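You operate a simulated robot arm through the tools that you are given. There is no shell and no other tool. Be economical: measure what you need, move in short steps, check, and stop when the job is done.

The job below is to be done with a simulated two-armed robot. You get a single attempt, and the scene is never put back.

TASK
Take the plain cloth from the bare end of the steel table and lay it out flat on the top of the laid duvet.

Only the result counts: the job must be done as asked and must still hold three seconds after the hand-in. Knocking over, shifting, dropping, spilling or breaking anything else fails it. Flat cloth is picked up by pressing the open fingertips on it (5 to 10 N) and closing them slowly along it; thin cloth reads only 2 to 8 mm in the jaws.

THE ROBOT
Two 7-joint arms with two-finger parallel grippers on one trunk, on a base that drives. Base frame: it is fixed to the floor where the robot stands at the start and does not move with it; the origin is under the middle of the robot, x ahead of it, y to its left, z up. Units: m, rad, N and s.
The left shoulder is at the start at [0.07, 0.134, 1.076], the right one opposite. Places, roughly: top of the laid duvet [2.2, 0.6, 0.8]. Payload 1.57 kg a hand.
Tool frame (each hand has its own): the origin (TCP) lies between the finger pads and is the grasp point; the fingertips stand 0.03 m ahead of it; z points along the fingers, y is the line along which they close. The gripper opens to 0.08 m. The fingers are 0.017 m wide and 0.012 m thick; the gripper's body (0.04 by 0.082 m) begins 0.08 m behind the TCP.
Orientation is that of the tool frame in the base frame, as [roll, pitch, yaw] about the fixed x, y, z axes, in that order (R = Rz(yaw) Ry(pitch) Rx(roll)). With the fingers straight down and closing along the base's y, the tool's x points along the base's -x, its y along +y and its z along -z.

THE INTERFACE
- The arms move only by the tool send_rows. It takes "left_rows", "right_rows" or both (then of equal length, played together; a hand with none holds still); each is a list of rows, each a list of 6 numbers: the shift along the tool's x, y, z in units of 100 mm (1.0 is 100 mm), then the turn, a rotation vector about the tool's x, y, z in units of 60 degrees (1.0 is 60 degrees). In form: [[x, y, z, wx, wy, wz], ...]. A call has 1 to 12 rows; each row is the pose to reach, as a shift and turn from the pose commanded when the call began, along the tool's axes at that moment. "left_gripper" and "right_gripper" are, for a hand that has rows, the gripper command, from -1 (fully open) to 1 (shut), values between in proportion, set as the call begins (left out, the last holds). A call with a number of a shift or a turn outside -1 to 1 is refused whole. Rows are played at 5 a second. More than 0.05 m and 0.15 rad between two rows, or a gripper value outside its range, and nothing of the call is played. A pose out of reach is approached as far as the arm can. The call stops where the force on the tool passes 40 N (or 10 N more than at its start, if that is more) or the arm is blocked; 0.2 s more then pass. Each finger travels about 0.153 m/s and halts on what it meets, pressing with about 29 N; the grip force reading is that of the motor and also rises with nothing between the fingers. The clock runs only during rows and for 0.2 s after the last one: add rows that repeat a pose to give the fingers time. The reply holds the time, the measured pose of the TCP, the force on the tool along the base axes, the opening and the grip force, in the units named above and with some noise.
- Cameras (640 x 400 px; columns grow to the right, rows downward): "scene" is now at [0.1319, 0.005, 1.2731]; the picture's right is [0.11, -0.99, 0.00], its down [-0.82, -0.09, -0.57] and it looks along [0.57, 0.06, -0.82] (base axes); focal length 275 px, centre (320, 200). "left" rides on the left gripper at [0.072, 0.007, -0.122] in its tool frame; the picture's right is [-0.09, 1.00, 0.00], its down [-0.84, -0.08, -0.54] and it looks along [-0.54, -0.05, 0.84] (tool axes); focal length 238 px, centre (320, 200). "right" rides on the right gripper at [0.072, -0.007, -0.122] in its tool frame; the picture's right is [0.09, 1.00, 0.00], its down [-0.84, 0.08, -0.54] and it looks along [-0.54, 0.05, 0.84] (tool axes); focal length 238 px, centre (320, 200). There is no depth. A picture from a camera that has moved, and an enlarged one, comes with that camera's place and axes in the base frame and with its lens. The place of the scene camera against the robot may be out by one fixed shift of up to 0.012 m in any direction.
- camera(camera): a new picture of that camera. It takes no simulated time.
- raise_lower(by): slides the trunk up (or, below 0, down) by that many m; the arms and the scene camera ride with it, the base frame stays. It gives what a move gives, with no picture.
- base_move(legs): drives the robot by 1 to 6 legs, each [ahead, left, turn to the left] in m, m and rad, along the robot's own axes; the way and the turn of a leg run together, so that a leg with both is an arc; at most 1.5 m and 3.142 rad a leg. The arms and the cameras ride along, it lands a little off, and it stops where it bumps. It gives what a move gives.
- turn_head(pan, tilt): turns the head with the scene camera to pan (to the left, within 1.501 rad either way) and tilt (down, from -0.506 to 1.204), counted from straight ahead of the robot. It gives what a move gives.
- zoom(camera, box): a new picture of the part [left, top, right, bottom] of that camera's present view, enlarged. It takes no simulated time.
- sign_off(): hands the job in; it is judged then, once.

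Work in short steps. Places have to be worked out from the pictures, the camera data and where the tool is seen: move nearer, look again, correct. Check each grasp and each placing, and mend what went wrong. You have 120 turns and 100 pictures in all, those below and enlarged ones among them. Open the grippers and draw the arms clear of the work before you hand the job in, unless the task says otherwise; then end with one line.

The tools are called by a JSON object that holds its "name" and its "arguments". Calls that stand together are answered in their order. send_rows: Moves the arms, as the interface text tells. Its arguments: {"type":"object","properties":{"left_rows":{"type":"array"},"left_gripper":{"type":"number"},"right_rows":{"type":"array"},"right_gripper":{"type":"number"}},"required":[]} The other tools are called the same way: raise_lower (by) slides the trunk up or down; base_move (legs) drives the base; turn_head (pan, tilt) turns the head that bears the scene camera; camera (camera) takes a picture; zoom (camera, box) takes an enlarged picture of a part of a camera's view; sign_off () hands the job in.

At the start:

```text
time_s: 0.0
left_tcp_pos: [0.4942, 0.2154, 0.9465]
left_tool_rot: [3.141, 0.0, 3.141]
left_force: [0.3, -0.7, 0.1]
left_grip_width: 0.0799
left_grasp_force: 0.0
right_tcp_pos: [0.4272, -0.1393, 1.0147]
right_tool_rot: [3.141, 0.0, 3.141]
right_force: [-0.1, 0.6, -0.1]
right_grip_width: 0.0801
right_grasp_force: 0.0
trunk travel left (down, up): [-0.65, 0.29]
robot x, y, heading: [0.0, 0.0, 0.003]
head pan, tilt: [0.11, 0.965]
```

scene: 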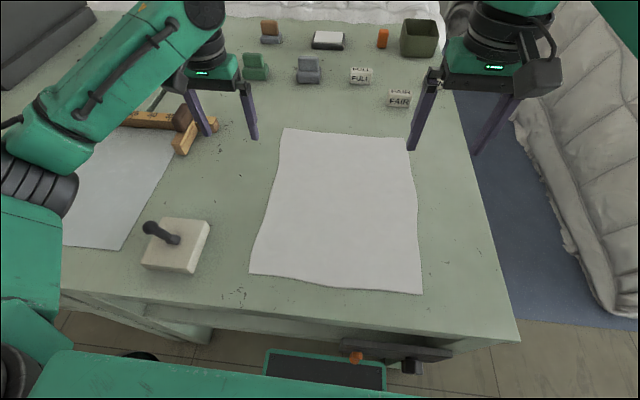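
right: 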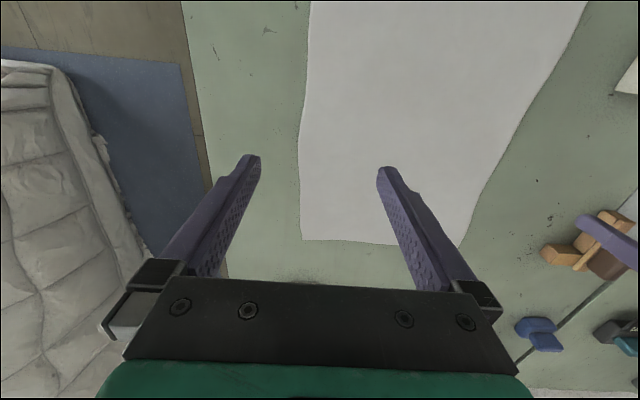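
left: 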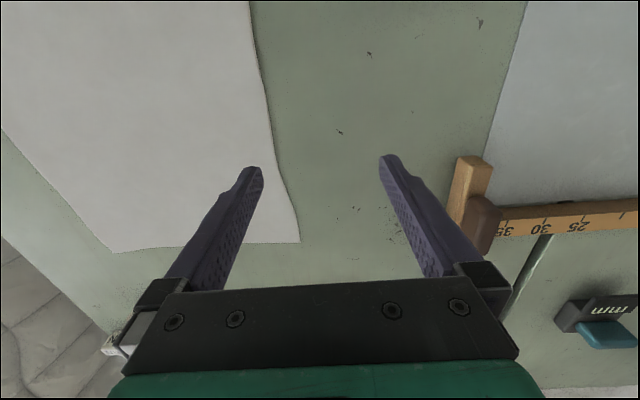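

I judge the cloth to be about 0.44 x 0.35 m, with its centre near [0.53, 0]. I'll turn the head to look toward the duvet and find a way there.

{"name": "turn_head", "arguments": {"pan": 0.25, "tilt": 0.35}}

{"name": "camera", "arguments": {"camera": "scene"}}

{"name": "turn_head", "arguments": {"pan": -0.9, "tilt": 0.5}}

{"name": "camera", "arguments": {"camera": "scene"}}

```text
time_s: 1.0
left_tcp_pos: [0.4944, 0.2166, 0.9473]
left_tool_rot: [-3.141, -0.001, 3.141]
left_force: [-0.4, 0.1, 0.3]
left_grip_width: 0.0799
left_grasp_force: 0.0
right_tcp_pos: [0.4282, -0.1381, 1.0155]
right_tool_rot: [-3.141, 0.0, 3.141]
right_force: [-0.1, 0.0, -0.2]
right_grip_width: 0.0801
right_grasp_force: 0.0
trunk travel left (down, up): [-0.65, 0.29]
robot x, y, heading: [0.0037, 0.0036, -0.001]
head pan, tilt: [0.25, 0.351]
```

```text
96 pictures are left
camera scene: at [0.1508, 0.0201, 1.3254], right [0.25, -0.97, 0.0], down [-0.33, -0.09, -0.94], along [0.91, 0.23, -0.34], focal length 275 px, centre (320, 200)
```

scene: 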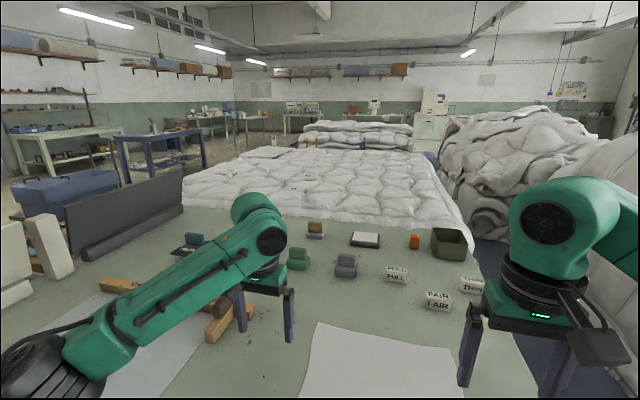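

```text
time_s: 2.4
left_tcp_pos: [0.4943, 0.2166, 0.9472]
left_tool_rot: [3.14, 0.001, -3.141]
left_force: [0.8, -0.3, 0.9]
left_grip_width: 0.08
left_grasp_force: 0.0
right_tcp_pos: [0.4278, -0.1381, 1.0149]
right_tool_rot: [-3.14, 0.0, -3.141]
right_force: [-0.2, 0.2, 0.3]
right_grip_width: 0.0797
right_grasp_force: 0.0
trunk travel left (down, up): [-0.65, 0.29]
robot x, y, heading: [-0.0012, -0.0002, -0.001]
head pan, tilt: [-0.901, 0.499]
```

```text
95 pictures are left
camera scene: at [0.1171, -0.0741, 1.3118], right [-0.78, -0.62, 0.0], down [-0.3, 0.37, -0.88], along [0.55, -0.69, -0.48], focal length 275 px, centre (320, 200)
```

scene: 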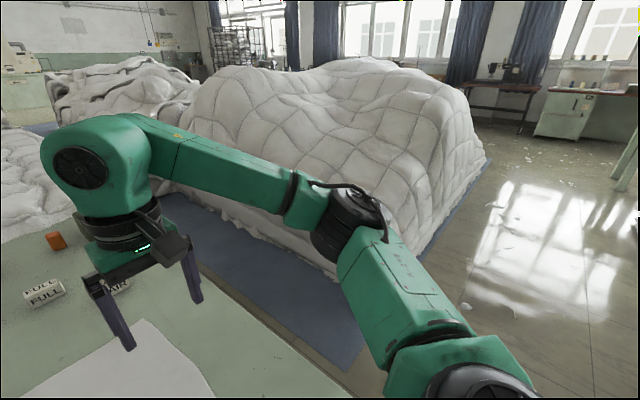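

The duvet seems to lie on the far part of the same long table, with a blue-mat lane on the right between it and the heaps. I'll look at that lane and at the left side more closely.

{"name": "turn_head", "arguments": {"pan": -0.45, "tilt": 0.5}}

{"name": "camera", "arguments": {"camera": "scene"}}

{"name": "turn_head", "arguments": {"pan": 1.0, "tilt": 0.45}}

{"name": "camera", "arguments": {"camera": "scene"}}

{"name": "turn_head", "arguments": {"pan": -1.3, "tilt": 0.95}}

{"name": "camera", "arguments": {"camera": "scene"}}

```text
time_s: 3.3
left_tcp_pos: [0.494, 0.2157, 0.948]
left_tool_rot: [3.141, -0.001, -3.141]
left_force: [-0.6, -0.5, -0.2]
left_grip_width: 0.0801
left_grasp_force: 0.1
right_tcp_pos: [0.4274, -0.1383, 1.0157]
right_tool_rot: [-3.141, 0.0, -3.141]
right_force: [0.7, 0.2, 0.2]
right_grip_width: 0.0801
right_grasp_force: 0.0
trunk travel left (down, up): [-0.65, 0.29]
robot x, y, heading: [-0.0019, -0.0001, 0.003]
head pan, tilt: [-0.45, 0.499]
```

```text
94 pictures are left
camera scene: at [0.1424, -0.0426, 1.3118], right [-0.44, -0.9, 0.0], down [-0.43, 0.21, -0.88], along [0.79, -0.38, -0.48], focal length 275 px, centre (320, 200)
```

scene: 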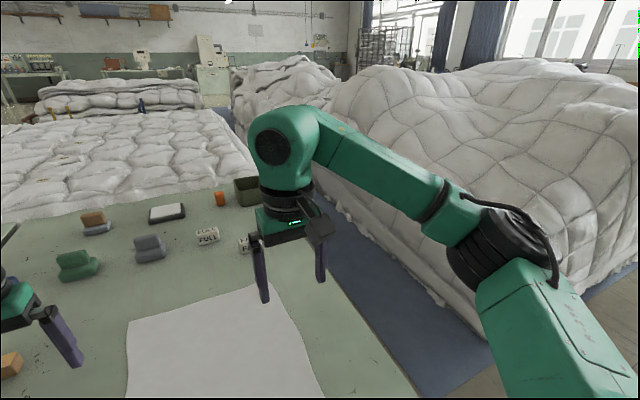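

```text
time_s: 4.8
left_tcp_pos: [0.495, 0.2163, 0.9472]
left_tool_rot: [-3.141, -0.001, -3.141]
left_force: [-0.4, -0.8, -0.6]
left_grip_width: 0.08
left_grasp_force: 0.0
right_tcp_pos: [0.4285, -0.1384, 1.0151]
right_tool_rot: [-3.141, 0.001, -3.14]
right_force: [0.0, 0.5, -0.4]
right_grip_width: 0.0802
right_grasp_force: 0.0
trunk travel left (down, up): [-0.65, 0.29]
robot x, y, heading: [-0.0001, 0.0008, -0.003]
head pan, tilt: [1.0, 0.45]
```

```text
93 pictures are left
camera scene: at [0.1103, 0.0744, 1.3162], right [0.84, -0.54, 0.0], down [-0.24, -0.37, -0.9], along [0.49, 0.76, -0.44], focal length 275 px, centre (320, 200)
```

scene: 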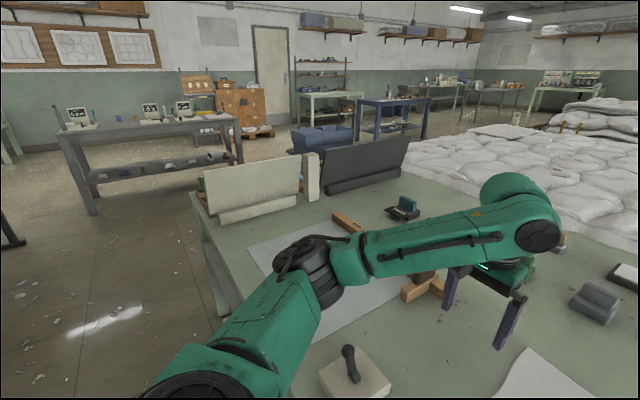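

```text
time_s: 7.0
left_tcp_pos: [0.4943, 0.2165, 0.9475]
left_tool_rot: [3.141, 0.0, 3.141]
left_force: [-0.1, -0.1, 0.2]
left_grip_width: 0.0798
left_grasp_force: 0.0
right_tcp_pos: [0.4279, -0.138, 1.0147]
right_tool_rot: [-3.141, 0.001, 3.14]
right_force: [-0.6, -0.7, 0.0]
right_grip_width: 0.0799
right_grasp_force: 0.1
trunk travel left (down, up): [-0.65, 0.29]
robot x, y, heading: [-0.0038, 0.0005, 0.001]
head pan, tilt: [-1.3, 0.949]
```

```text
92 pictures are left
camera scene: at [0.08, -0.073, 1.2743], right [-0.96, -0.27, 0.0], down [-0.22, 0.78, -0.58], along [0.16, -0.56, -0.81], focal length 275 px, centre (320, 200)
```

scene: 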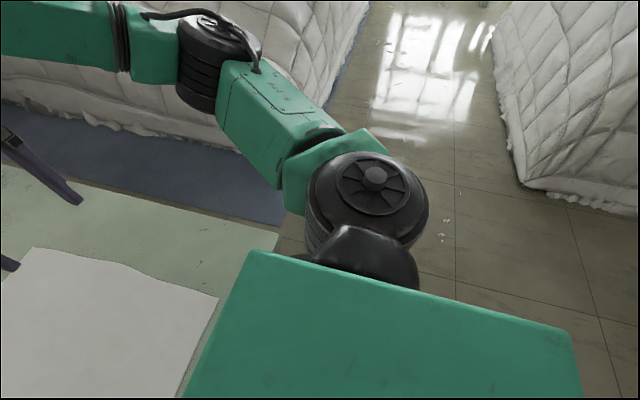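

The lane on the right looks about 0.85 m wide (table edge at y≈-0.34, heap edge at y≈-1.2). I'll back off, sidestep right, turn left to face the table's side, then check where I am.

{"name": "base_move", "arguments": {"legs": [[-0.12, 0, 0], [0, -0.65, 0], [0, 0, 1.571]]}}

{"name": "turn_head", "arguments": {"pan": -0.7, "tilt": 0.7}}

{"name": "camera", "arguments": {"camera": "scene"}}

{"name": "turn_head", "arguments": {"pan": -1.45, "tilt": 0.6}}

{"name": "camera", "arguments": {"camera": "scene"}}

```text
time_s: 15.3
left_tcp_pos: [-0.3362, -0.1549, 0.9473]
left_tool_rot: [3.141, 0.001, -1.581]
left_force: [0.0, 0.1, 0.0]
left_grip_width: 0.0798
left_grasp_force: 0.1
right_tcp_pos: [0.0165, -0.2228, 1.0143]
right_tool_rot: [-3.141, 0.0, -1.579]
right_force: [0.0, -0.5, -0.4]
right_grip_width: 0.0802
right_grasp_force: 0.2
trunk travel left (down, up): [-0.65, 0.29]
robot x, y, heading: [-0.1256, -0.6486, 1.565]
head pan, tilt: [-1.3, 0.949]
```

```text
time_s: 16.3
left_tcp_pos: [-0.3367, -0.1537, 0.947]
left_tool_rot: [3.141, 0.002, -1.578]
left_force: [-0.8, -0.1, 0.9]
left_grip_width: 0.0799
left_grasp_force: 0.1
right_tcp_pos: [0.0174, -0.2229, 1.0145]
right_tool_rot: [-3.141, -0.001, -1.579]
right_force: [0.0, 0.1, -0.4]
right_grip_width: 0.0799
right_grasp_force: 0.0
trunk travel left (down, up): [-0.65, 0.29]
robot x, y, heading: [-0.1265, -0.649, 1.557]
head pan, tilt: [-0.7, 0.7]
```

```text
91 pictures are left
camera scene: at [-0.0589, -0.5384, 1.294], right [0.76, -0.65, 0.0], down [-0.42, -0.49, -0.76], along [0.5, 0.58, -0.64], focal length 275 px, centre (320, 200)
```

scene: 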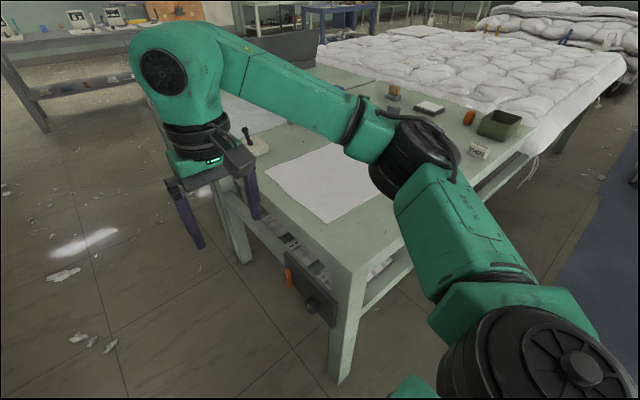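

```text
time_s: 17.4
left_tcp_pos: [-0.3364, -0.1541, 0.947]
left_tool_rot: [3.141, 0.0, -1.578]
left_force: [-0.2, -1.0, -0.2]
left_grip_width: 0.0801
left_grasp_force: 0.1
right_tcp_pos: [0.0172, -0.2228, 1.015]
right_tool_rot: [3.141, 0.0, -1.578]
right_force: [-0.1, 0.4, 0.5]
right_grip_width: 0.0801
right_grasp_force: 0.1
trunk travel left (down, up): [-0.65, 0.29]
robot x, y, heading: [-0.1252, -0.6527, 1.56]
head pan, tilt: [-1.45, 0.6]
```

```text
90 pictures are left
camera scene: at [-0.0265, -0.5929, 1.3027], right [0.11, -0.99, 0.0], down [-0.56, -0.06, -0.82], along [0.82, 0.09, -0.57], focal length 275 px, centre (320, 200)
```

scene: 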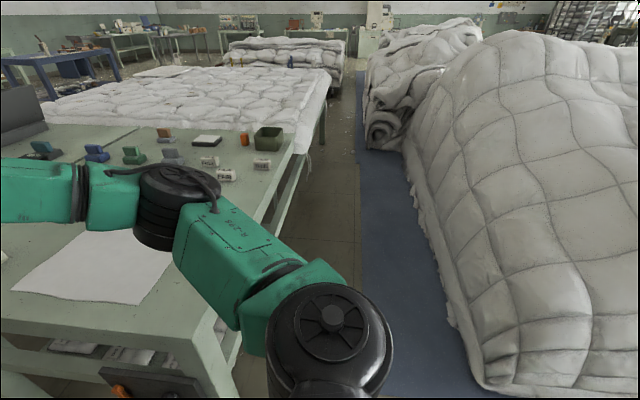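

The lane is clear up to x≈2.7, where a second heap sticks out. I'll sidestep along the lane to the cloth at x≈0.53 and look at the cloth from there.

{"name": "base_move", "arguments": {"legs": [[0, -0.657, 0.008]]}}

{"name": "turn_head", "arguments": {"pan": 0.0, "tilt": 1.0}}

{"name": "camera", "arguments": {"camera": "scene"}}

```text
time_s: 21.1
left_tcp_pos: [0.3301, -0.161, 0.9474]
left_tool_rot: [3.14, -0.002, -1.584]
left_force: [0.5, -0.4, 0.0]
left_grip_width: 0.0799
left_grasp_force: 0.1
right_tcp_pos: [0.6827, -0.2325, 1.0143]
right_tool_rot: [3.141, 0.0, -1.583]
right_force: [0.0, 0.3, -0.2]
right_grip_width: 0.0802
right_grasp_force: 0.0
trunk travel left (down, up): [-0.65, 0.29]
robot x, y, heading: [0.5367, -0.6555, 1.555]
head pan, tilt: [-1.45, 0.6]
```

```text
time_s: 22.6
left_tcp_pos: [0.3298, -0.1609, 0.9477]
left_tool_rot: [-3.14, -0.001, -1.583]
left_force: [0.0, -0.3, 0.0]
left_grip_width: 0.0799
left_grasp_force: 0.1
right_tcp_pos: [0.6833, -0.2322, 1.0156]
right_tool_rot: [3.141, 0.001, -1.585]
right_force: [-0.9, -0.8, -0.3]
right_grip_width: 0.0803
right_grasp_force: 0.1
trunk travel left (down, up): [-0.65, 0.29]
robot x, y, heading: [0.5391, -0.6541, 1.554]
head pan, tilt: [0.0, 1.0]
```

```text
89 pictures are left
camera scene: at [0.5513, -0.5406, 1.2707], right [1.0, -0.01, 0.0], down [-0.01, -0.84, -0.54], along [0.01, 0.54, -0.84], focal length 275 px, centre (320, 200)
```

scene: 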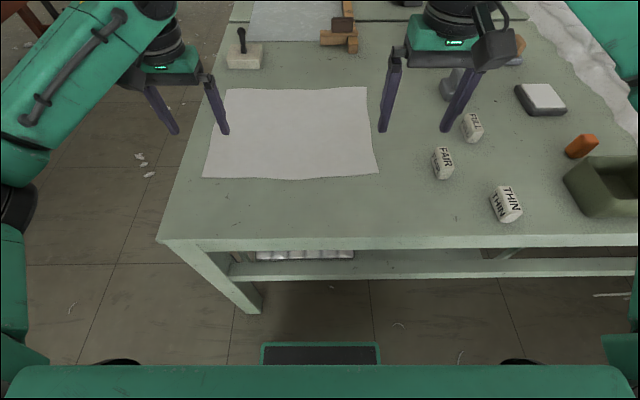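

Projecting the left fingertips agrees to a few pixels, so in the present frame the cloth spans x 0.27–0.71 and y −0.12–0.23, with the table edge at y≈−0.295. I'll centre on it and get slightly nearer.

{"name": "base_move", "arguments": {"legs": [[0.06, 0.05, 0.014]]}}

{"name": "camera", "arguments": {"camera": "scene"}}

{"name": "camera", "arguments": {"camera": "left"}}

{"name": "camera", "arguments": {"camera": "right"}}

```text
time_s: 23.7
left_tcp_pos: [0.2734, -0.1039, 0.9478]
left_tool_rot: [3.14, -0.001, -1.569]
left_force: [0.0, 0.0, -0.3]
left_grip_width: 0.0801
left_grasp_force: 0.1
right_tcp_pos: [0.6265, -0.1692, 1.015]
right_tool_rot: [-3.141, -0.001, -1.57]
right_force: [0.0, 0.9, -0.6]
right_grip_width: 0.0799
right_grasp_force: 0.0
trunk travel left (down, up): [-0.65, 0.29]
robot x, y, heading: [0.4953, -0.5975, 1.571]
head pan, tilt: [0.0, 1.0]
```

```text
88 pictures are left
camera scene: at [0.5007, -0.4807, 1.2707], right [1.0, 0.0, 0.0], down [0.0, -0.84, -0.54], along [0.0, 0.54, -0.84], focal length 275 px, centre (320, 200)
```

scene: 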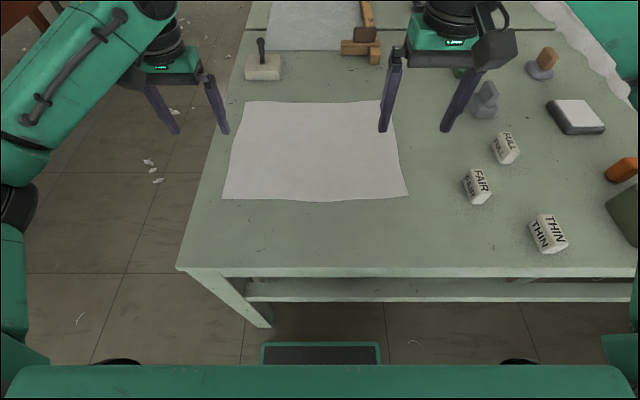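

```text
87 pictures are left
camera left: at [0.2666, -0.177, 1.0693], right [-1.0, 0.09, 0.0], down [0.08, 0.84, 0.54], along [0.05, 0.54, -0.84], focal length 238 px, centre (320, 200)
```

left: 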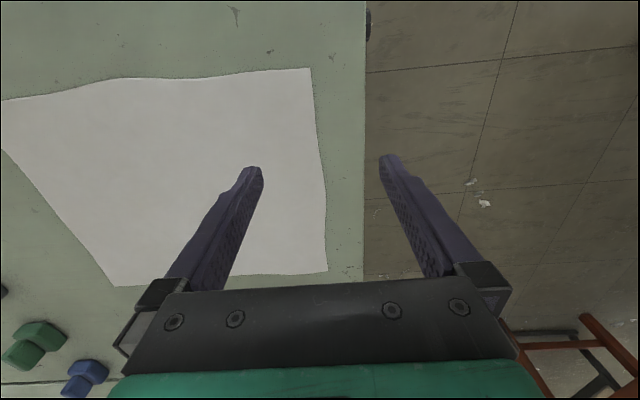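

```text
86 pictures are left
camera right: at [0.6354, -0.2411, 1.1371], right [-1.0, -0.09, 0.0], down [-0.08, 0.84, 0.54], along [-0.05, 0.54, -0.84], focal length 238 px, centre (320, 200)
```

right: 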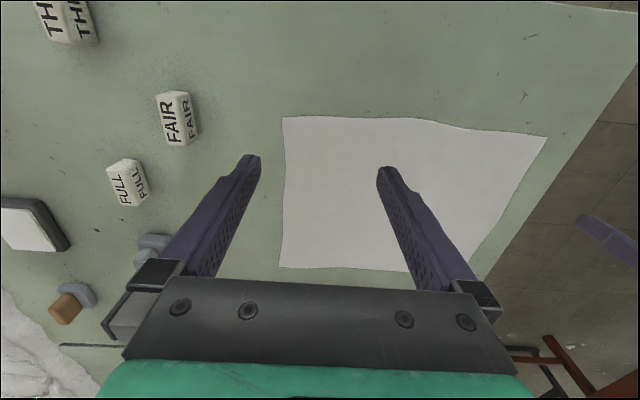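

The scene camera puts the near corners at about [0.271,−0.128] and [0.708,−0.123], and the wrist cameras at about [0.280,−0.156] and [0.688,−0.138]. I'll come down over the corners with half-open grippers and measure again from nearer.

{"name": "send_rows", "arguments": {"left_rows": [[0.07, -0.12, 0.3, 0, 0, 0], [0.14, -0.24, 0.6, 0, 0, 0], [0.21, -0.36, 0.9, 0, 0, 0], [0.21, -0.36, 1.0, 0, 0, 0], [0.21, -0.36, 1.0, 0, 0, 0]], "right_rows": [[-0.14, -0.1, 0.3, 0, 0, 0], [-0.28, -0.2, 0.6, 0, 0, 0], [-0.42, -0.3, 0.9, 0, 0, 0], [-0.54, -0.34, 1.0, 0, 0, 0], [-0.54, -0.34, 1.0, 0, 0, 0]], "left_gripper": 0, "right_gripper": 0}}

{"name": "send_rows", "arguments": {"left_rows": [[0, 0, 0.14, 0, 0, 0], [0, 0, 0.28, 0, 0, 0], [0, 0, 0.28, 0, 0, 0]], "right_rows": [[0, 0, 0.4, 0, 0, 0], [0, 0, 0.8, 0, 0, 0], [0, 0, 0.95, 0, 0, 0]]}}

{"name": "camera", "arguments": {"camera": "left"}}

{"name": "camera", "arguments": {"camera": "right"}}

{"name": "camera", "arguments": {"camera": "scene"}}

```text
time_s: 24.9
left_tcp_pos: [0.3097, -0.127, 0.8466]
left_tool_rot: [3.141, -0.002, -1.569]
left_force: [0.5, 0.8, -0.6]
left_grip_width: 0.04
left_grasp_force: 0.0
right_tcp_pos: [0.6618, -0.1165, 0.9145]
right_tool_rot: [-3.14, -0.001, -1.57]
right_force: [0.7, -0.8, -0.5]
right_grip_width: 0.0398
right_grasp_force: 0.0
trunk travel left (down, up): [-0.65, 0.29]
robot x, y, heading: [0.4904, -0.5966, 1.571]
head pan, tilt: [0.0, 1.0]
```

```text
time_s: 25.7
left_tcp_pos: [0.3099, -0.1247, 0.8187]
left_tool_rot: [-3.141, -0.001, -1.569]
left_force: [0.1, 0.1, -0.4]
left_grip_width: 0.0403
left_grasp_force: 0.1
right_tcp_pos: [0.6621, -0.1148, 0.8213]
right_tool_rot: [3.141, 0.0, -1.57]
right_force: [0.5, 0.8, 0.5]
right_grip_width: 0.0398
right_grasp_force: 0.1
trunk travel left (down, up): [-0.65, 0.29]
robot x, y, heading: [0.4901, -0.5975, 1.569]
head pan, tilt: [0.0, 1.0]
```

```text
85 pictures are left
camera left: at [0.3034, -0.1981, 0.9409], right [-1.0, 0.09, 0.0], down [0.08, 0.84, 0.54], along [0.05, 0.54, -0.84], focal length 238 px, centre (320, 200)
```

left: 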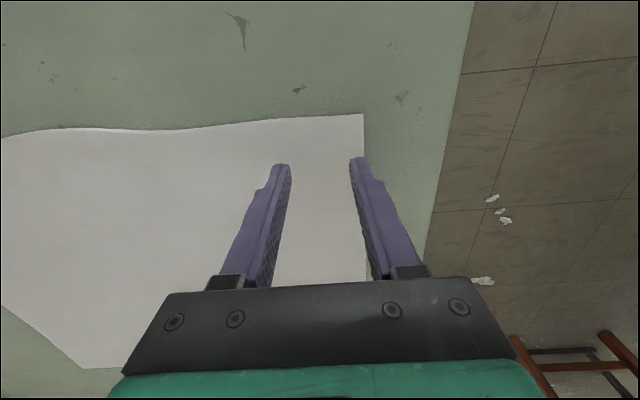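

```text
84 pictures are left
camera right: at [0.6696, -0.1863, 0.9424], right [-1.0, -0.09, 0.0], down [-0.08, 0.84, 0.54], along [-0.05, 0.54, -0.84], focal length 238 px, centre (320, 200)
```

right: 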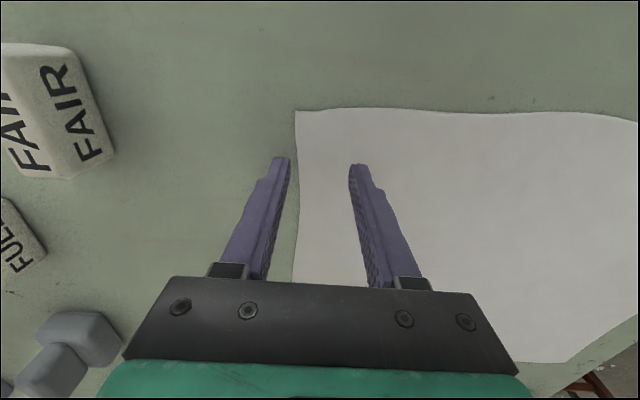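

```text
83 pictures are left
camera scene: at [0.5006, -0.4805, 1.2707], right [1.0, 0.0, 0.0], down [0.0, -0.84, -0.54], along [0.0, 0.54, -0.84], focal length 275 px, centre (320, 200)
```

scene: 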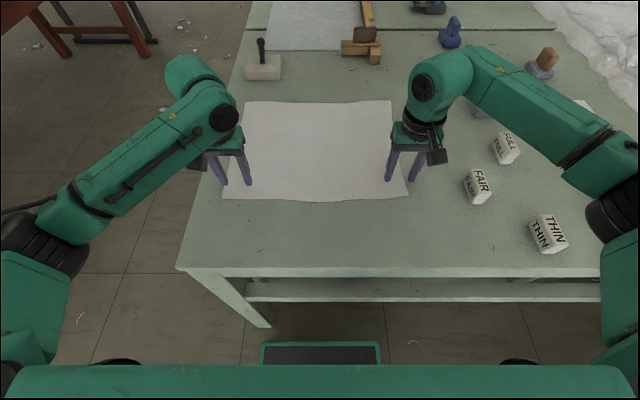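

From close up the corners are at about [0.270,−0.147] and [0.686,−0.139]. I'll shift the right hand 17 mm inward so both its fingers are on the cloth, then come down to just above the surface.

{"name": "send_rows", "arguments": {"left_rows": [[0, -0.05, 0, 0, 0, 0], [0, -0.05, 0.25, 0, 0, 0], [0, -0.05, 0.5, 0, 0, 0], [0, -0.05, 0.53, 0, 0, 0], [0, -0.05, 0.53, 0, 0, 0]], "right_rows": [[0.05, 0.17, 0, 0, 0, 0], [0.05, 0.17, 0.25, 0, 0, 0], [0.05, 0.17, 0.5, 0, 0, 0], [0.05, 0.17, 0.555, 0, 0, 0], [0.05, 0.17, 0.555, 0, 0, 0]]}}

```text
time_s: 26.3
left_tcp_pos: [0.3147, -0.1226, 0.8112]
left_tool_rot: [-3.139, 0.024, -1.564]
left_force: [1.3, -2.4, 17.0]
left_grip_width: 0.04
left_grasp_force: 0.1
right_tcp_pos: [0.6425, -0.1181, 0.8114]
right_tool_rot: [3.133, 0.012, -1.57]
right_force: [1.8, -1.5, 13.8]
right_grip_width: 0.0403
right_grasp_force: 0.1
trunk travel left (down, up): [-0.65, 0.29]
robot x, y, heading: [0.4924, -0.5948, 1.57]
head pan, tilt: [0.0, 1.0]
stopped in row 2 (left hand): the force on the tool passed its limit (the readings are from after the stop); the commanded pose is now the measured one
```

Both hands touched at TCP z≈0.811, so the surface is really at z≈0.78. Recomputed, the near corners are about [0.28,−0.159] and [0.685,−0.152]. I'll lift 15 mm, level the tools and move nearer the edge.

{"name": "send_rows", "arguments": {"left_rows": [[0, 0, -0.15, 0, 0, 0], [0.1, 0.0, -0.15, 0, 0.023, 0], [0.19, 0.06, -0.15, 0, 0.023, 0], [0.19, 0.06, -0.15, 0, 0.023, 0]], "right_rows": [[0, 0, -0.15, 0, 0, 0], [0.1, -0.05, -0.15, 0.008, 0.0115, 0], [0.18, -0.1, -0.15, 0.008, 0.0115, 0], [0.18, -0.1, -0.15, 0.008, 0.0115, 0]]}}

{"name": "camera", "arguments": {"camera": "left"}}

{"name": "camera", "arguments": {"camera": "right"}}

```text
time_s: 27.3
left_tcp_pos: [0.3076, -0.1411, 0.8225]
left_tool_rot: [-3.139, -0.007, -1.567]
left_force: [0.4, -0.3, 0.4]
left_grip_width: 0.04
left_grasp_force: 0.1
right_tcp_pos: [0.6526, -0.1358, 0.8224]
right_tool_rot: [-3.138, -0.004, -1.568]
right_force: [-0.4, -0.3, 0.1]
right_grip_width: 0.0401
right_grasp_force: 0.1
trunk travel left (down, up): [-0.65, 0.29]
robot x, y, heading: [0.4906, -0.5951, 1.575]
head pan, tilt: [0.0, 1.0]
```

```text
82 pictures are left
camera left: at [0.3012, -0.2127, 0.9454], right [-1.0, 0.09, 0.0], down [0.07, 0.84, 0.54], along [0.05, 0.53, -0.84], focal length 238 px, centre (320, 200)
```

left: 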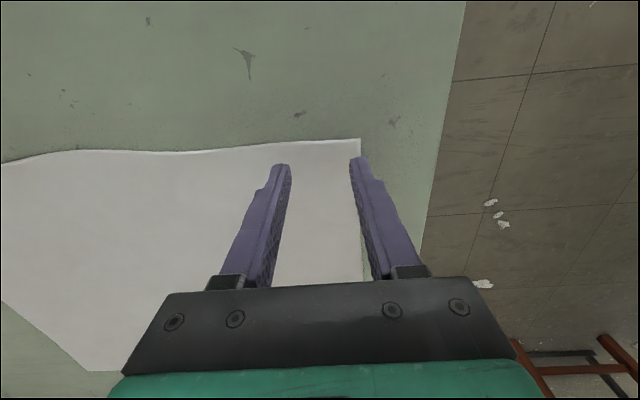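

```text
81 pictures are left
camera right: at [0.6608, -0.2068, 0.9451], right [-1.0, -0.09, 0.0], down [-0.08, 0.84, 0.54], along [-0.05, 0.54, -0.84], focal length 238 px, centre (320, 200)
```

right: 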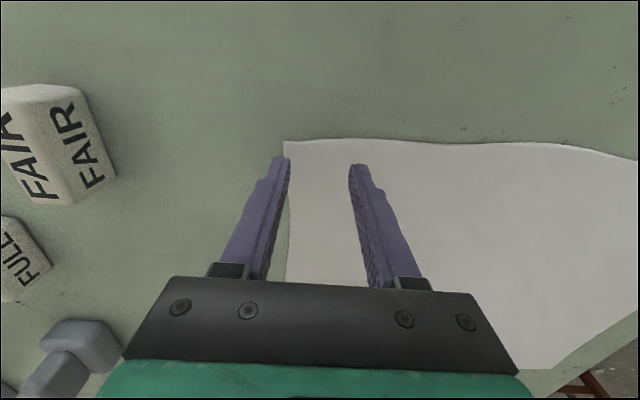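

The fingers sit about 10 mm inside the near edge, but the outer fingers are right on the side edges. I'll shift both hands 9 mm inward and lower them gently to a light press.

{"name": "send_rows", "arguments": {"left_rows": [[0, -0.09, 0, 0, 0, 0], [0, -0.09, 0.05, 0, 0, 0], [0, -0.09, 0.09, 0, 0, 0], [0, -0.09, 0.1, 0, 0, 0], [0, -0.09, 0.1, 0, 0, 0]], "right_rows": [[0, 0.09, 0, 0, 0, 0], [0, 0.09, 0.05, 0, 0, 0], [0, 0.09, 0.09, 0, 0, 0], [0, 0.09, 0.1, 0, 0, 0], [0, 0.09, 0.1, 0, 0, 0]]}}

```text
time_s: 28.5
left_tcp_pos: [0.3169, -0.1408, 0.8119]
left_tool_rot: [-3.139, -0.006, -1.565]
left_force: [0.1, -0.2, -0.9]
left_grip_width: 0.0401
left_grasp_force: 0.0
right_tcp_pos: [0.6439, -0.136, 0.8132]
right_tool_rot: [-3.139, -0.003, -1.569]
right_force: [-0.5, 0.0, 1.4]
right_grip_width: 0.0398
right_grasp_force: 0.0
trunk travel left (down, up): [-0.65, 0.29]
robot x, y, heading: [0.4898, -0.5972, 1.572]
head pan, tilt: [0.0, 1.0]
```

Right at the point of contact. I'll press on in 1 mm steps.

{"name": "send_rows", "arguments": {"left_rows": [[0, 0, 0.01, 0, 0, 0], [0, 0, 0.02, 0, 0, 0], [0, 0, 0.02, 0, 0, 0]], "right_rows": [[0, 0, 0.01, 0, 0, 0], [0, 0, 0.02, 0, 0, 0], [0, 0, 0.02, 0, 0, 0]]}}

```text
time_s: 29.3
left_tcp_pos: [0.317, -0.141, 0.8117]
left_tool_rot: [-3.139, -0.005, -1.565]
left_force: [-1.6, 0.6, 2.3]
left_grip_width: 0.0399
left_grasp_force: 0.0
right_tcp_pos: [0.6442, -0.1358, 0.8108]
right_tool_rot: [-3.14, -0.005, -1.57]
right_force: [-0.5, 1.4, 3.2]
right_grip_width: 0.0399
right_grasp_force: 0.0
trunk travel left (down, up): [-0.65, 0.29]
robot x, y, heading: [0.4896, -0.598, 1.577]
head pan, tilt: [0.0, 1.0]
```

{"name": "send_rows", "arguments": {"left_rows": [[0, 0, 0.02, 0, 0, 0], [0, 0, 0.035, 0, 0, 0], [0, 0, 0.035, 0, 0, 0]], "right_rows": [[0, 0, 0.02, 0, 0, 0], [0, 0, 0.03, 0, 0, 0], [0, 0, 0.03, 0, 0, 0]]}}

```text
time_s: 30.1
left_tcp_pos: [0.3186, -0.1436, 0.8114]
left_tool_rot: [-3.14, 0.002, -1.565]
left_force: [0.4, 3.5, 24.6]
left_grip_width: 0.0401
left_grasp_force: 0.1
right_tcp_pos: [0.6435, -0.1386, 0.8114]
right_tool_rot: [-3.139, 0.002, -1.569]
right_force: [-0.8, 3.1, 19.4]
right_grip_width: 0.0399
right_grasp_force: 0.1
trunk travel left (down, up): [-0.65, 0.29]
robot x, y, heading: [0.4884, -0.5975, 1.579]
head pan, tilt: [0.0, 1.0]
```

That's too much, 25 N and 19 N. I'll ease off to about 8 N.

{"name": "send_rows", "arguments": {"left_rows": [[0, 0, -0.022, 0, 0, 0], [0, 0, -0.022, 0, 0, 0]], "right_rows": [[0, 0, -0.016, 0, 0, 0], [0, 0, -0.016, 0, 0, 0]]}}

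```text
time_s: 30.7
left_tcp_pos: [0.3182, -0.1431, 0.8108]
left_tool_rot: [-3.14, -0.002, -1.567]
left_force: [1.3, 3.4, 19.9]
left_grip_width: 0.0399
left_grasp_force: 0.1
right_tcp_pos: [0.6447, -0.1382, 0.8114]
right_tool_rot: [-3.141, 0.0, -1.571]
right_force: [-1.9, 0.2, 15.5]
right_grip_width: 0.0398
right_grasp_force: 0.0
trunk travel left (down, up): [-0.65, 0.29]
robot x, y, heading: [0.4885, -0.5943, 1.571]
head pan, tilt: [0.0, 1.0]
```

{"name": "send_rows", "arguments": {"left_rows": [[0, 0, -0.02, 0, 0, 0], [0, 0, -0.02, 0, 0, 0], [0, 0, -0.02, 0, 0, 0]], "right_rows": [[0, 0, -0.015, 0, 0, 0], [0, 0, -0.015, 0, 0, 0], [0, 0, -0.015, 0, 0, 0]]}}

```text
time_s: 31.5
left_tcp_pos: [0.3172, -0.1429, 0.8114]
left_tool_rot: [-3.141, -0.006, -1.568]
left_force: [0.6, -0.4, 3.7]
left_grip_width: 0.0401
left_grasp_force: 0.1
right_tcp_pos: [0.6448, -0.1363, 0.8115]
right_tool_rot: [-3.137, -0.004, -1.569]
right_force: [-1.2, -1.6, 8.8]
right_grip_width: 0.0402
right_grasp_force: 0.2
trunk travel left (down, up): [-0.65, 0.29]
robot x, y, heading: [0.4948, -0.6001, 1.58]
head pan, tilt: [0.0, 1.0]
```

The left hand reads 4 N and the right 9 N. I'll add a touch on the left and begin closing both slowly.

{"name": "send_rows", "arguments": {"left_rows": [[0, 0, 0.008, 0, 0, 0], [0, 0, 0.008, 0, 0, 0]], "right_rows": [[0, 0, 0, 0, 0, 0], [0, 0, 0, 0, 0, 0]], "left_gripper": 0.15, "right_gripper": 0.15}}

{"name": "send_rows", "arguments": {"left_rows": [[0, 0, 0, 0, 0, 0]], "right_rows": [[0, 0, 0, 0, 0, 0]], "left_gripper": 0.3, "right_gripper": 0.3}}

{"name": "camera", "arguments": {"camera": "left"}}

```text
time_s: 32.1
left_tcp_pos: [0.3175, -0.1427, 0.8117]
left_tool_rot: [-3.14, -0.005, -1.564]
left_force: [-1.0, -1.0, 8.4]
left_grip_width: 0.0319
left_grasp_force: 0.0
right_tcp_pos: [0.6458, -0.1369, 0.8112]
right_tool_rot: [-3.137, -0.004, -1.569]
right_force: [-0.3, 0.8, 4.1]
right_grip_width: 0.0334
right_grasp_force: 0.1
trunk travel left (down, up): [-0.65, 0.29]
robot x, y, heading: [0.4891, -0.5965, 1.57]
head pan, tilt: [0.0, 1.0]
```

```text
time_s: 32.5
left_tcp_pos: [0.3172, -0.1425, 0.8109]
left_tool_rot: [-3.14, -0.005, -1.566]
left_force: [0.5, -0.5, 8.8]
left_grip_width: 0.0269
left_grasp_force: 0.1
right_tcp_pos: [0.6449, -0.138, 0.8125]
right_tool_rot: [-3.137, -0.004, -1.569]
right_force: [-0.2, -0.1, 4.2]
right_grip_width: 0.0275
right_grasp_force: 0.0
trunk travel left (down, up): [-0.65, 0.29]
robot x, y, heading: [0.4926, -0.5959, 1.574]
head pan, tilt: [0.0, 1.0]
```

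```text
80 pictures are left
camera left: at [0.3106, -0.2146, 0.9336], right [-1.0, 0.09, 0.0], down [0.07, 0.84, 0.54], along [0.05, 0.54, -0.84], focal length 238 px, centre (320, 200)
```

left: 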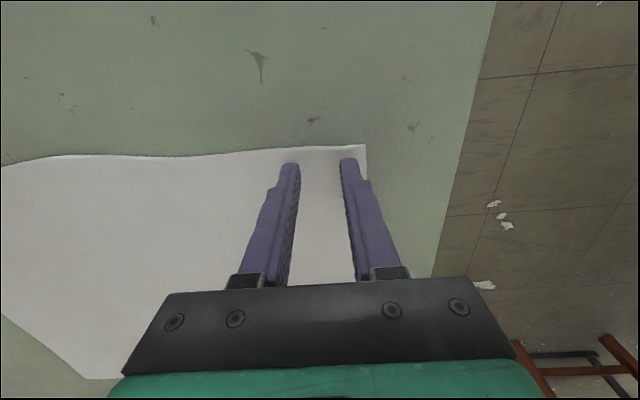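

The left hand holds at 8 N and the cloth is starting to bulge between its fingers. I'll press slightly harder on the right and keep closing.

{"name": "send_rows", "arguments": {"left_rows": [[0, 0, 0, 0, 0, 0], [0, 0, 0, 0, 0, 0]], "right_rows": [[0, 0, 0.007, 0, 0, 0], [0, 0, 0.007, 0, 0, 0]], "left_gripper": 0.45, "right_gripper": 0.42}}

{"name": "send_rows", "arguments": {"left_rows": [[0, 0, 0, 0, 0, 0]], "right_rows": [[0, 0, 0, 0, 0, 0]], "left_gripper": 0.58, "right_gripper": 0.55}}

{"name": "camera", "arguments": {"camera": "left"}}

{"name": "camera", "arguments": {"camera": "right"}}

```text
time_s: 33.1
left_tcp_pos: [0.317, -0.1431, 0.8114]
left_tool_rot: [-3.141, -0.005, -1.568]
left_force: [0.9, 1.2, 7.3]
left_grip_width: 0.0208
left_grasp_force: 0.1
right_tcp_pos: [0.6447, -0.1367, 0.8114]
right_tool_rot: [-3.141, -0.002, -1.568]
right_force: [0.0, -0.8, 6.8]
right_grip_width: 0.023
right_grasp_force: 0.0
trunk travel left (down, up): [-0.65, 0.29]
robot x, y, heading: [0.4935, -0.601, 1.571]
head pan, tilt: [0.0, 1.0]
```

```text
time_s: 33.5
left_tcp_pos: [0.3185, -0.1425, 0.8112]
left_tool_rot: [-3.141, -0.005, -1.566]
left_force: [0.9, 1.6, 7.1]
left_grip_width: 0.0157
left_grasp_force: 0.0
right_tcp_pos: [0.644, -0.136, 0.8113]
right_tool_rot: [-3.141, -0.002, -1.569]
right_force: [-0.9, 0.6, 8.0]
right_grip_width: 0.0169
right_grasp_force: 0.0
trunk travel left (down, up): [-0.65, 0.29]
robot x, y, heading: [0.4897, -0.5966, 1.57]
head pan, tilt: [0.0, 1.0]
```

```text
79 pictures are left
camera left: at [0.3104, -0.2149, 0.9337], right [-1.0, 0.09, 0.0], down [0.07, 0.84, 0.54], along [0.05, 0.54, -0.84], focal length 238 px, centre (320, 200)
```

left: 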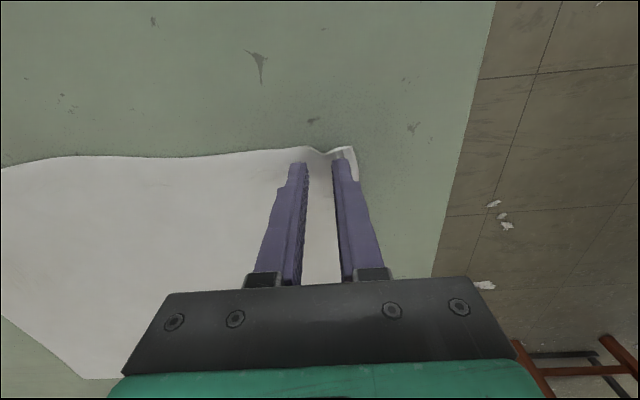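

```text
78 pictures are left
camera right: at [0.6512, -0.2079, 0.9335], right [-1.0, -0.09, 0.0], down [-0.08, 0.84, 0.54], along [-0.05, 0.54, -0.84], focal length 238 px, centre (320, 200)
```

right: 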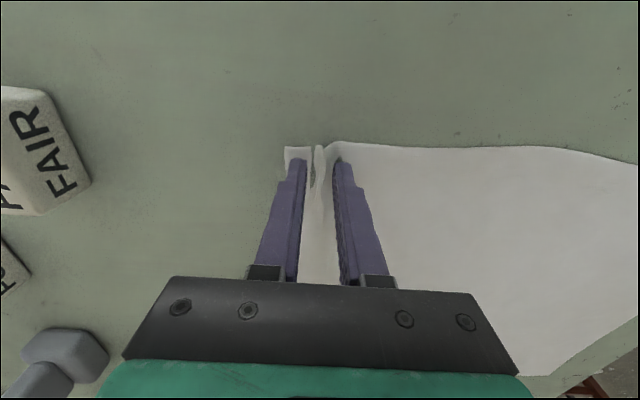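

Folds are forming in both hands, so I'll continue closing to a full grip.

{"name": "send_rows", "arguments": {"left_rows": [[0, 0, 0, 0, 0, 0]], "right_rows": [[0, 0, 0, 0, 0, 0]], "left_gripper": 0.72, "right_gripper": 0.72}}

{"name": "send_rows", "arguments": {"left_rows": [[0, 0, 0, 0, 0, 0]], "right_rows": [[0, 0, 0, 0, 0, 0]], "left_gripper": 0.86, "right_gripper": 0.86}}

{"name": "send_rows", "arguments": {"left_rows": [[0, 0, 0, 0, 0, 0], [0, 0, 0, 0, 0, 0], [0, 0, 0, 0, 0, 0]], "right_rows": [[0, 0, 0, 0, 0, 0], [0, 0, 0, 0, 0, 0], [0, 0, 0, 0, 0, 0]], "left_gripper": 1, "right_gripper": 1}}

{"name": "camera", "arguments": {"camera": "left"}}

{"name": "camera", "arguments": {"camera": "right"}}

```text
time_s: 33.9
left_tcp_pos: [0.3179, -0.1427, 0.8115]
left_tool_rot: [-3.14, -0.004, -1.567]
left_force: [1.3, -0.5, 7.5]
left_grip_width: 0.0126
left_grasp_force: 0.5
right_tcp_pos: [0.6438, -0.1369, 0.8108]
right_tool_rot: [-3.141, -0.002, -1.568]
right_force: [-1.5, 0.5, 7.9]
right_grip_width: 0.0109
right_grasp_force: 0.1
trunk travel left (down, up): [-0.65, 0.29]
robot x, y, heading: [0.4906, -0.6012, 1.572]
head pan, tilt: [0.0, 1.0]
```

```text
time_s: 34.3
left_tcp_pos: [0.317, -0.1427, 0.8116]
left_tool_rot: [-3.139, -0.006, -1.568]
left_force: [0.8, -0.8, 7.4]
left_grip_width: 0.0043
left_grasp_force: 0.1
right_tcp_pos: [0.6437, -0.1365, 0.8111]
right_tool_rot: [-3.137, -0.002, -1.569]
right_force: [-1.1, 1.2, 8.6]
right_grip_width: 0.0059
right_grasp_force: 0.4
trunk travel left (down, up): [-0.65, 0.29]
robot x, y, heading: [0.4897, -0.5983, 1.579]
head pan, tilt: [0.0, 1.0]
```

```text
time_s: 35.1
left_tcp_pos: [0.3178, -0.1426, 0.8113]
left_tool_rot: [-3.139, -0.004, -1.566]
left_force: [1.6, -0.3, 7.7]
left_grip_width: 0.0
left_grasp_force: 21.5
right_tcp_pos: [0.6433, -0.1385, 0.8117]
right_tool_rot: [-3.139, -0.002, -1.57]
right_force: [-2.1, 0.4, 7.4]
right_grip_width: 0.0021
right_grasp_force: 24.1
trunk travel left (down, up): [-0.65, 0.29]
robot x, y, heading: [0.492, -0.5946, 1.569]
head pan, tilt: [0.0, 1.0]
```

```text
77 pictures are left
camera left: at [0.3101, -0.215, 0.9336], right [-1.0, 0.09, 0.0], down [0.07, 0.84, 0.54], along [0.05, 0.54, -0.84], focal length 238 px, centre (320, 200)
```

left: 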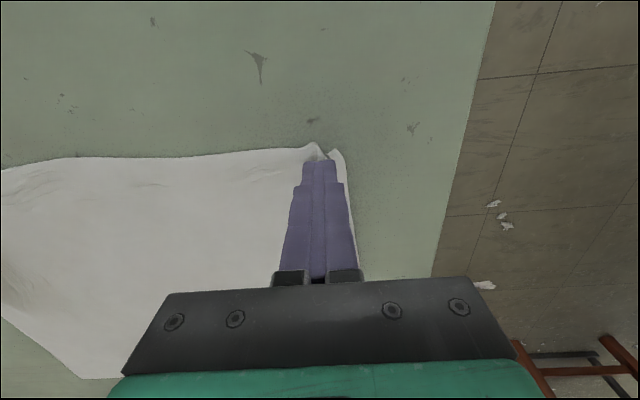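

```text
76 pictures are left
camera right: at [0.651, -0.208, 0.9335], right [-1.0, -0.09, 0.0], down [-0.08, 0.84, 0.54], along [-0.05, 0.54, -0.84], focal length 238 px, centre (320, 200)
```

right: 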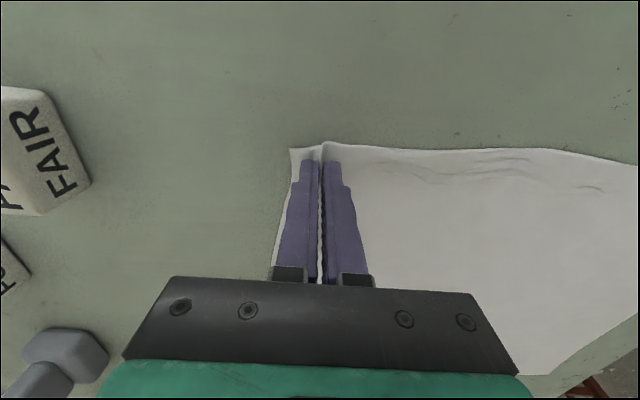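

The right grip holds (2.1 mm), but the left closed empty at 0.0 mm. I'll lift the left hand, open it and look before trying again.

{"name": "send_rows", "arguments": {"left_rows": [[0, 0, -0.1, 0, 0, 0], [0, 0, -0.25, 0, 0, 0], [0, 0, -0.25, 0, 0, 0]]}}

{"name": "camera", "arguments": {"camera": "left"}}

```text
time_s: 35.9
left_tcp_pos: [0.3183, -0.1419, 0.8364]
left_tool_rot: [-3.14, -0.005, -1.568]
left_force: [0.4, 0.2, 0.1]
left_grip_width: 0.0
left_grasp_force: 21.6
right_tcp_pos: [0.6433, -0.137, 0.8113]
right_tool_rot: [-3.138, -0.002, -1.57]
right_force: [-0.5, -2.0, 10.9]
right_grip_width: 0.0022
right_grasp_force: 24.2
trunk travel left (down, up): [-0.65, 0.29]
robot x, y, heading: [0.4916, -0.6011, 1.573]
head pan, tilt: [0.0, 1.0]
```

```text
75 pictures are left
camera left: at [0.3105, -0.2148, 0.9578], right [-1.0, 0.09, 0.0], down [0.07, 0.84, 0.54], along [0.05, 0.54, -0.84], focal length 238 px, centre (320, 200)
```

left: 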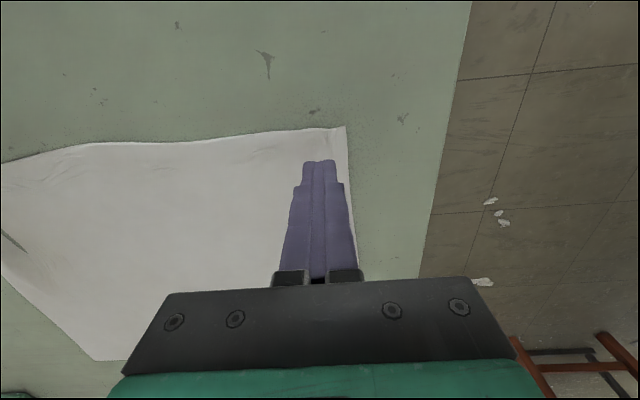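

The left hand is free, and the corner is now near [0.297,−0.164]. I'll open to 50 mm, shift 24 mm inward and come down again.

{"name": "send_rows", "arguments": {"left_rows": [[0, -0.12, 0, 0, 0, 0], [0.03, -0.24, 0, 0, 0, 0], [0.03, -0.24, 0.15, 0, 0, 0], [0.03, -0.24, 0.24, 0, 0, 0], [0.03, -0.24, 0.25, 0, 0, 0], [0.03, -0.24, 0.25, 0, 0, 0]], "left_gripper": -0.25}}

{"name": "camera", "arguments": {"camera": "left"}}

```text
time_s: 37.3
left_tcp_pos: [0.3407, -0.144, 0.8115]
left_tool_rot: [-3.141, -0.006, -1.568]
left_force: [0.5, 0.7, 0.7]
left_grip_width: 0.0499
left_grasp_force: 0.1
right_tcp_pos: [0.6434, -0.1369, 0.812]
right_tool_rot: [-3.139, -0.002, -1.569]
right_force: [1.0, -1.3, 11.3]
right_grip_width: 0.0024
right_grasp_force: 23.4
trunk travel left (down, up): [-0.65, 0.29]
robot x, y, heading: [0.4936, -0.5991, 1.574]
head pan, tilt: [0.0, 1.0]
```

```text
74 pictures are left
camera left: at [0.334, -0.2168, 0.9342], right [-1.0, 0.09, 0.0], down [0.07, 0.84, 0.54], along [0.05, 0.54, -0.84], focal length 238 px, centre (320, 200)
```

left: 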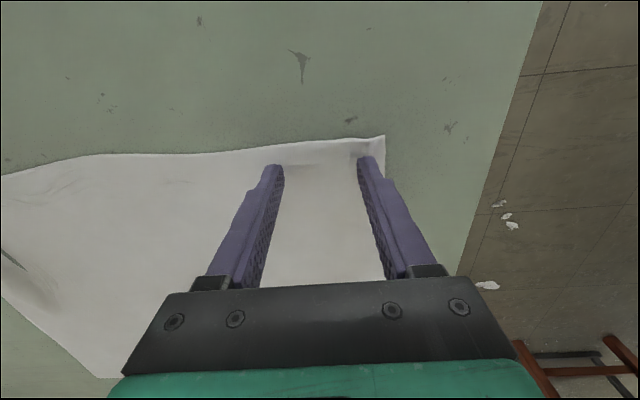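

Both fingers are on the cloth just inside the corner, so I'll press.

{"name": "send_rows", "arguments": {"left_rows": [[0, 0, 0.012, 0, 0, 0], [0, 0, 0.012, 0, 0, 0], [0, 0, 0.012, 0, 0, 0]]}}

```text
time_s: 38.1
left_tcp_pos: [0.3403, -0.146, 0.8109]
left_tool_rot: [-3.139, -0.002, -1.567]
left_force: [-0.3, 1.8, 10.3]
left_grip_width: 0.0499
left_grasp_force: 0.1
right_tcp_pos: [0.6423, -0.1365, 0.8111]
right_tool_rot: [-3.137, -0.001, -1.57]
right_force: [-1.9, 0.3, 8.3]
right_grip_width: 0.0023
right_grasp_force: 24.4
trunk travel left (down, up): [-0.65, 0.29]
robot x, y, heading: [0.4947, -0.5957, 1.577]
head pan, tilt: [0.0, 1.0]
```

The left hand presses with 10 N. I'll close it in slow steps.

{"name": "send_rows", "arguments": {"left_rows": [[0, 0, 0, 0, 0, 0]], "left_gripper": -0.1}}

{"name": "send_rows", "arguments": {"left_rows": [[0, 0, 0, 0, 0, 0]], "left_gripper": 0.05}}

{"name": "send_rows", "arguments": {"left_rows": [[0, 0, 0, 0, 0, 0]], "left_gripper": 0.2}}

{"name": "send_rows", "arguments": {"left_rows": [[0, 0, 0, 0, 0, 0]], "left_gripper": 0.35}}

{"name": "send_rows", "arguments": {"left_rows": [[0, 0, 0, 0, 0, 0]], "left_gripper": 0.5}}

{"name": "camera", "arguments": {"camera": "left"}}

```text
time_s: 38.5
left_tcp_pos: [0.3409, -0.1455, 0.8124]
left_tool_rot: [-3.14, -0.003, -1.566]
left_force: [1.1, 0.3, 11.7]
left_grip_width: 0.043
left_grasp_force: 0.1
right_tcp_pos: [0.6434, -0.1364, 0.8115]
right_tool_rot: [-3.14, -0.002, -1.568]
right_force: [-1.4, -0.1, 8.3]
right_grip_width: 0.0022
right_grasp_force: 24.1
trunk travel left (down, up): [-0.65, 0.29]
robot x, y, heading: [0.4906, -0.5997, 1.574]
head pan, tilt: [0.0, 1.0]
```

```text
time_s: 38.9
left_tcp_pos: [0.3416, -0.1446, 0.8113]
left_tool_rot: [-3.138, -0.003, -1.567]
left_force: [1.4, -0.3, 13.6]
left_grip_width: 0.0369
left_grasp_force: 0.2
right_tcp_pos: [0.6436, -0.1362, 0.8119]
right_tool_rot: [-3.139, -0.003, -1.57]
right_force: [-2.9, 1.8, 6.8]
right_grip_width: 0.0025
right_grasp_force: 23.9
trunk travel left (down, up): [-0.65, 0.29]
robot x, y, heading: [0.4907, -0.5985, 1.572]
head pan, tilt: [0.0, 1.0]
```

```text
time_s: 39.3
left_tcp_pos: [0.3403, -0.1454, 0.8116]
left_tool_rot: [-3.139, -0.003, -1.566]
left_force: [1.1, 0.5, 14.2]
left_grip_width: 0.0311
left_grasp_force: 0.1
right_tcp_pos: [0.6442, -0.1378, 0.8106]
right_tool_rot: [3.141, -0.001, -1.567]
right_force: [-1.9, 0.0, 5.7]
right_grip_width: 0.0024
right_grasp_force: 23.6
trunk travel left (down, up): [-0.65, 0.29]
robot x, y, heading: [0.4902, -0.5984, 1.571]
head pan, tilt: [0.0, 1.0]
```

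```text
time_s: 39.7
left_tcp_pos: [0.3409, -0.1453, 0.8116]
left_tool_rot: [-3.138, -0.004, -1.566]
left_force: [2.3, 1.1, 14.8]
left_grip_width: 0.0257
left_grasp_force: 0.3
right_tcp_pos: [0.6447, -0.1355, 0.8112]
right_tool_rot: [-3.139, 0.0, -1.569]
right_force: [-2.8, -0.2, 5.0]
right_grip_width: 0.0023
right_grasp_force: 23.6
trunk travel left (down, up): [-0.65, 0.29]
robot x, y, heading: [0.4922, -0.5996, 1.573]
head pan, tilt: [0.0, 1.0]
```

```text
time_s: 40.1
left_tcp_pos: [0.3419, -0.1459, 0.8113]
left_tool_rot: [-3.141, -0.003, -1.567]
left_force: [2.5, 0.3, 15.2]
left_grip_width: 0.0196
left_grasp_force: 0.1
right_tcp_pos: [0.6438, -0.1372, 0.8114]
right_tool_rot: [-3.14, 0.0, -1.568]
right_force: [-2.5, 0.9, 6.0]
right_grip_width: 0.0023
right_grasp_force: 24.5
trunk travel left (down, up): [-0.65, 0.29]
robot x, y, heading: [0.4926, -0.597, 1.577]
head pan, tilt: [0.0, 1.0]
```

```text
73 pictures are left
camera left: at [0.3348, -0.2178, 0.9335], right [-1.0, 0.09, 0.0], down [0.07, 0.84, 0.54], along [0.05, 0.54, -0.84], focal length 238 px, centre (320, 200)
```

left: 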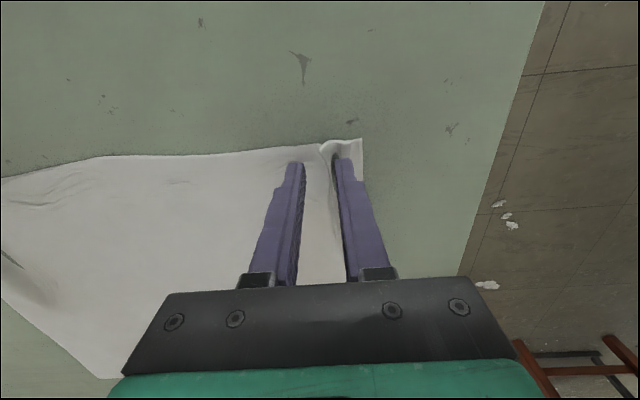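

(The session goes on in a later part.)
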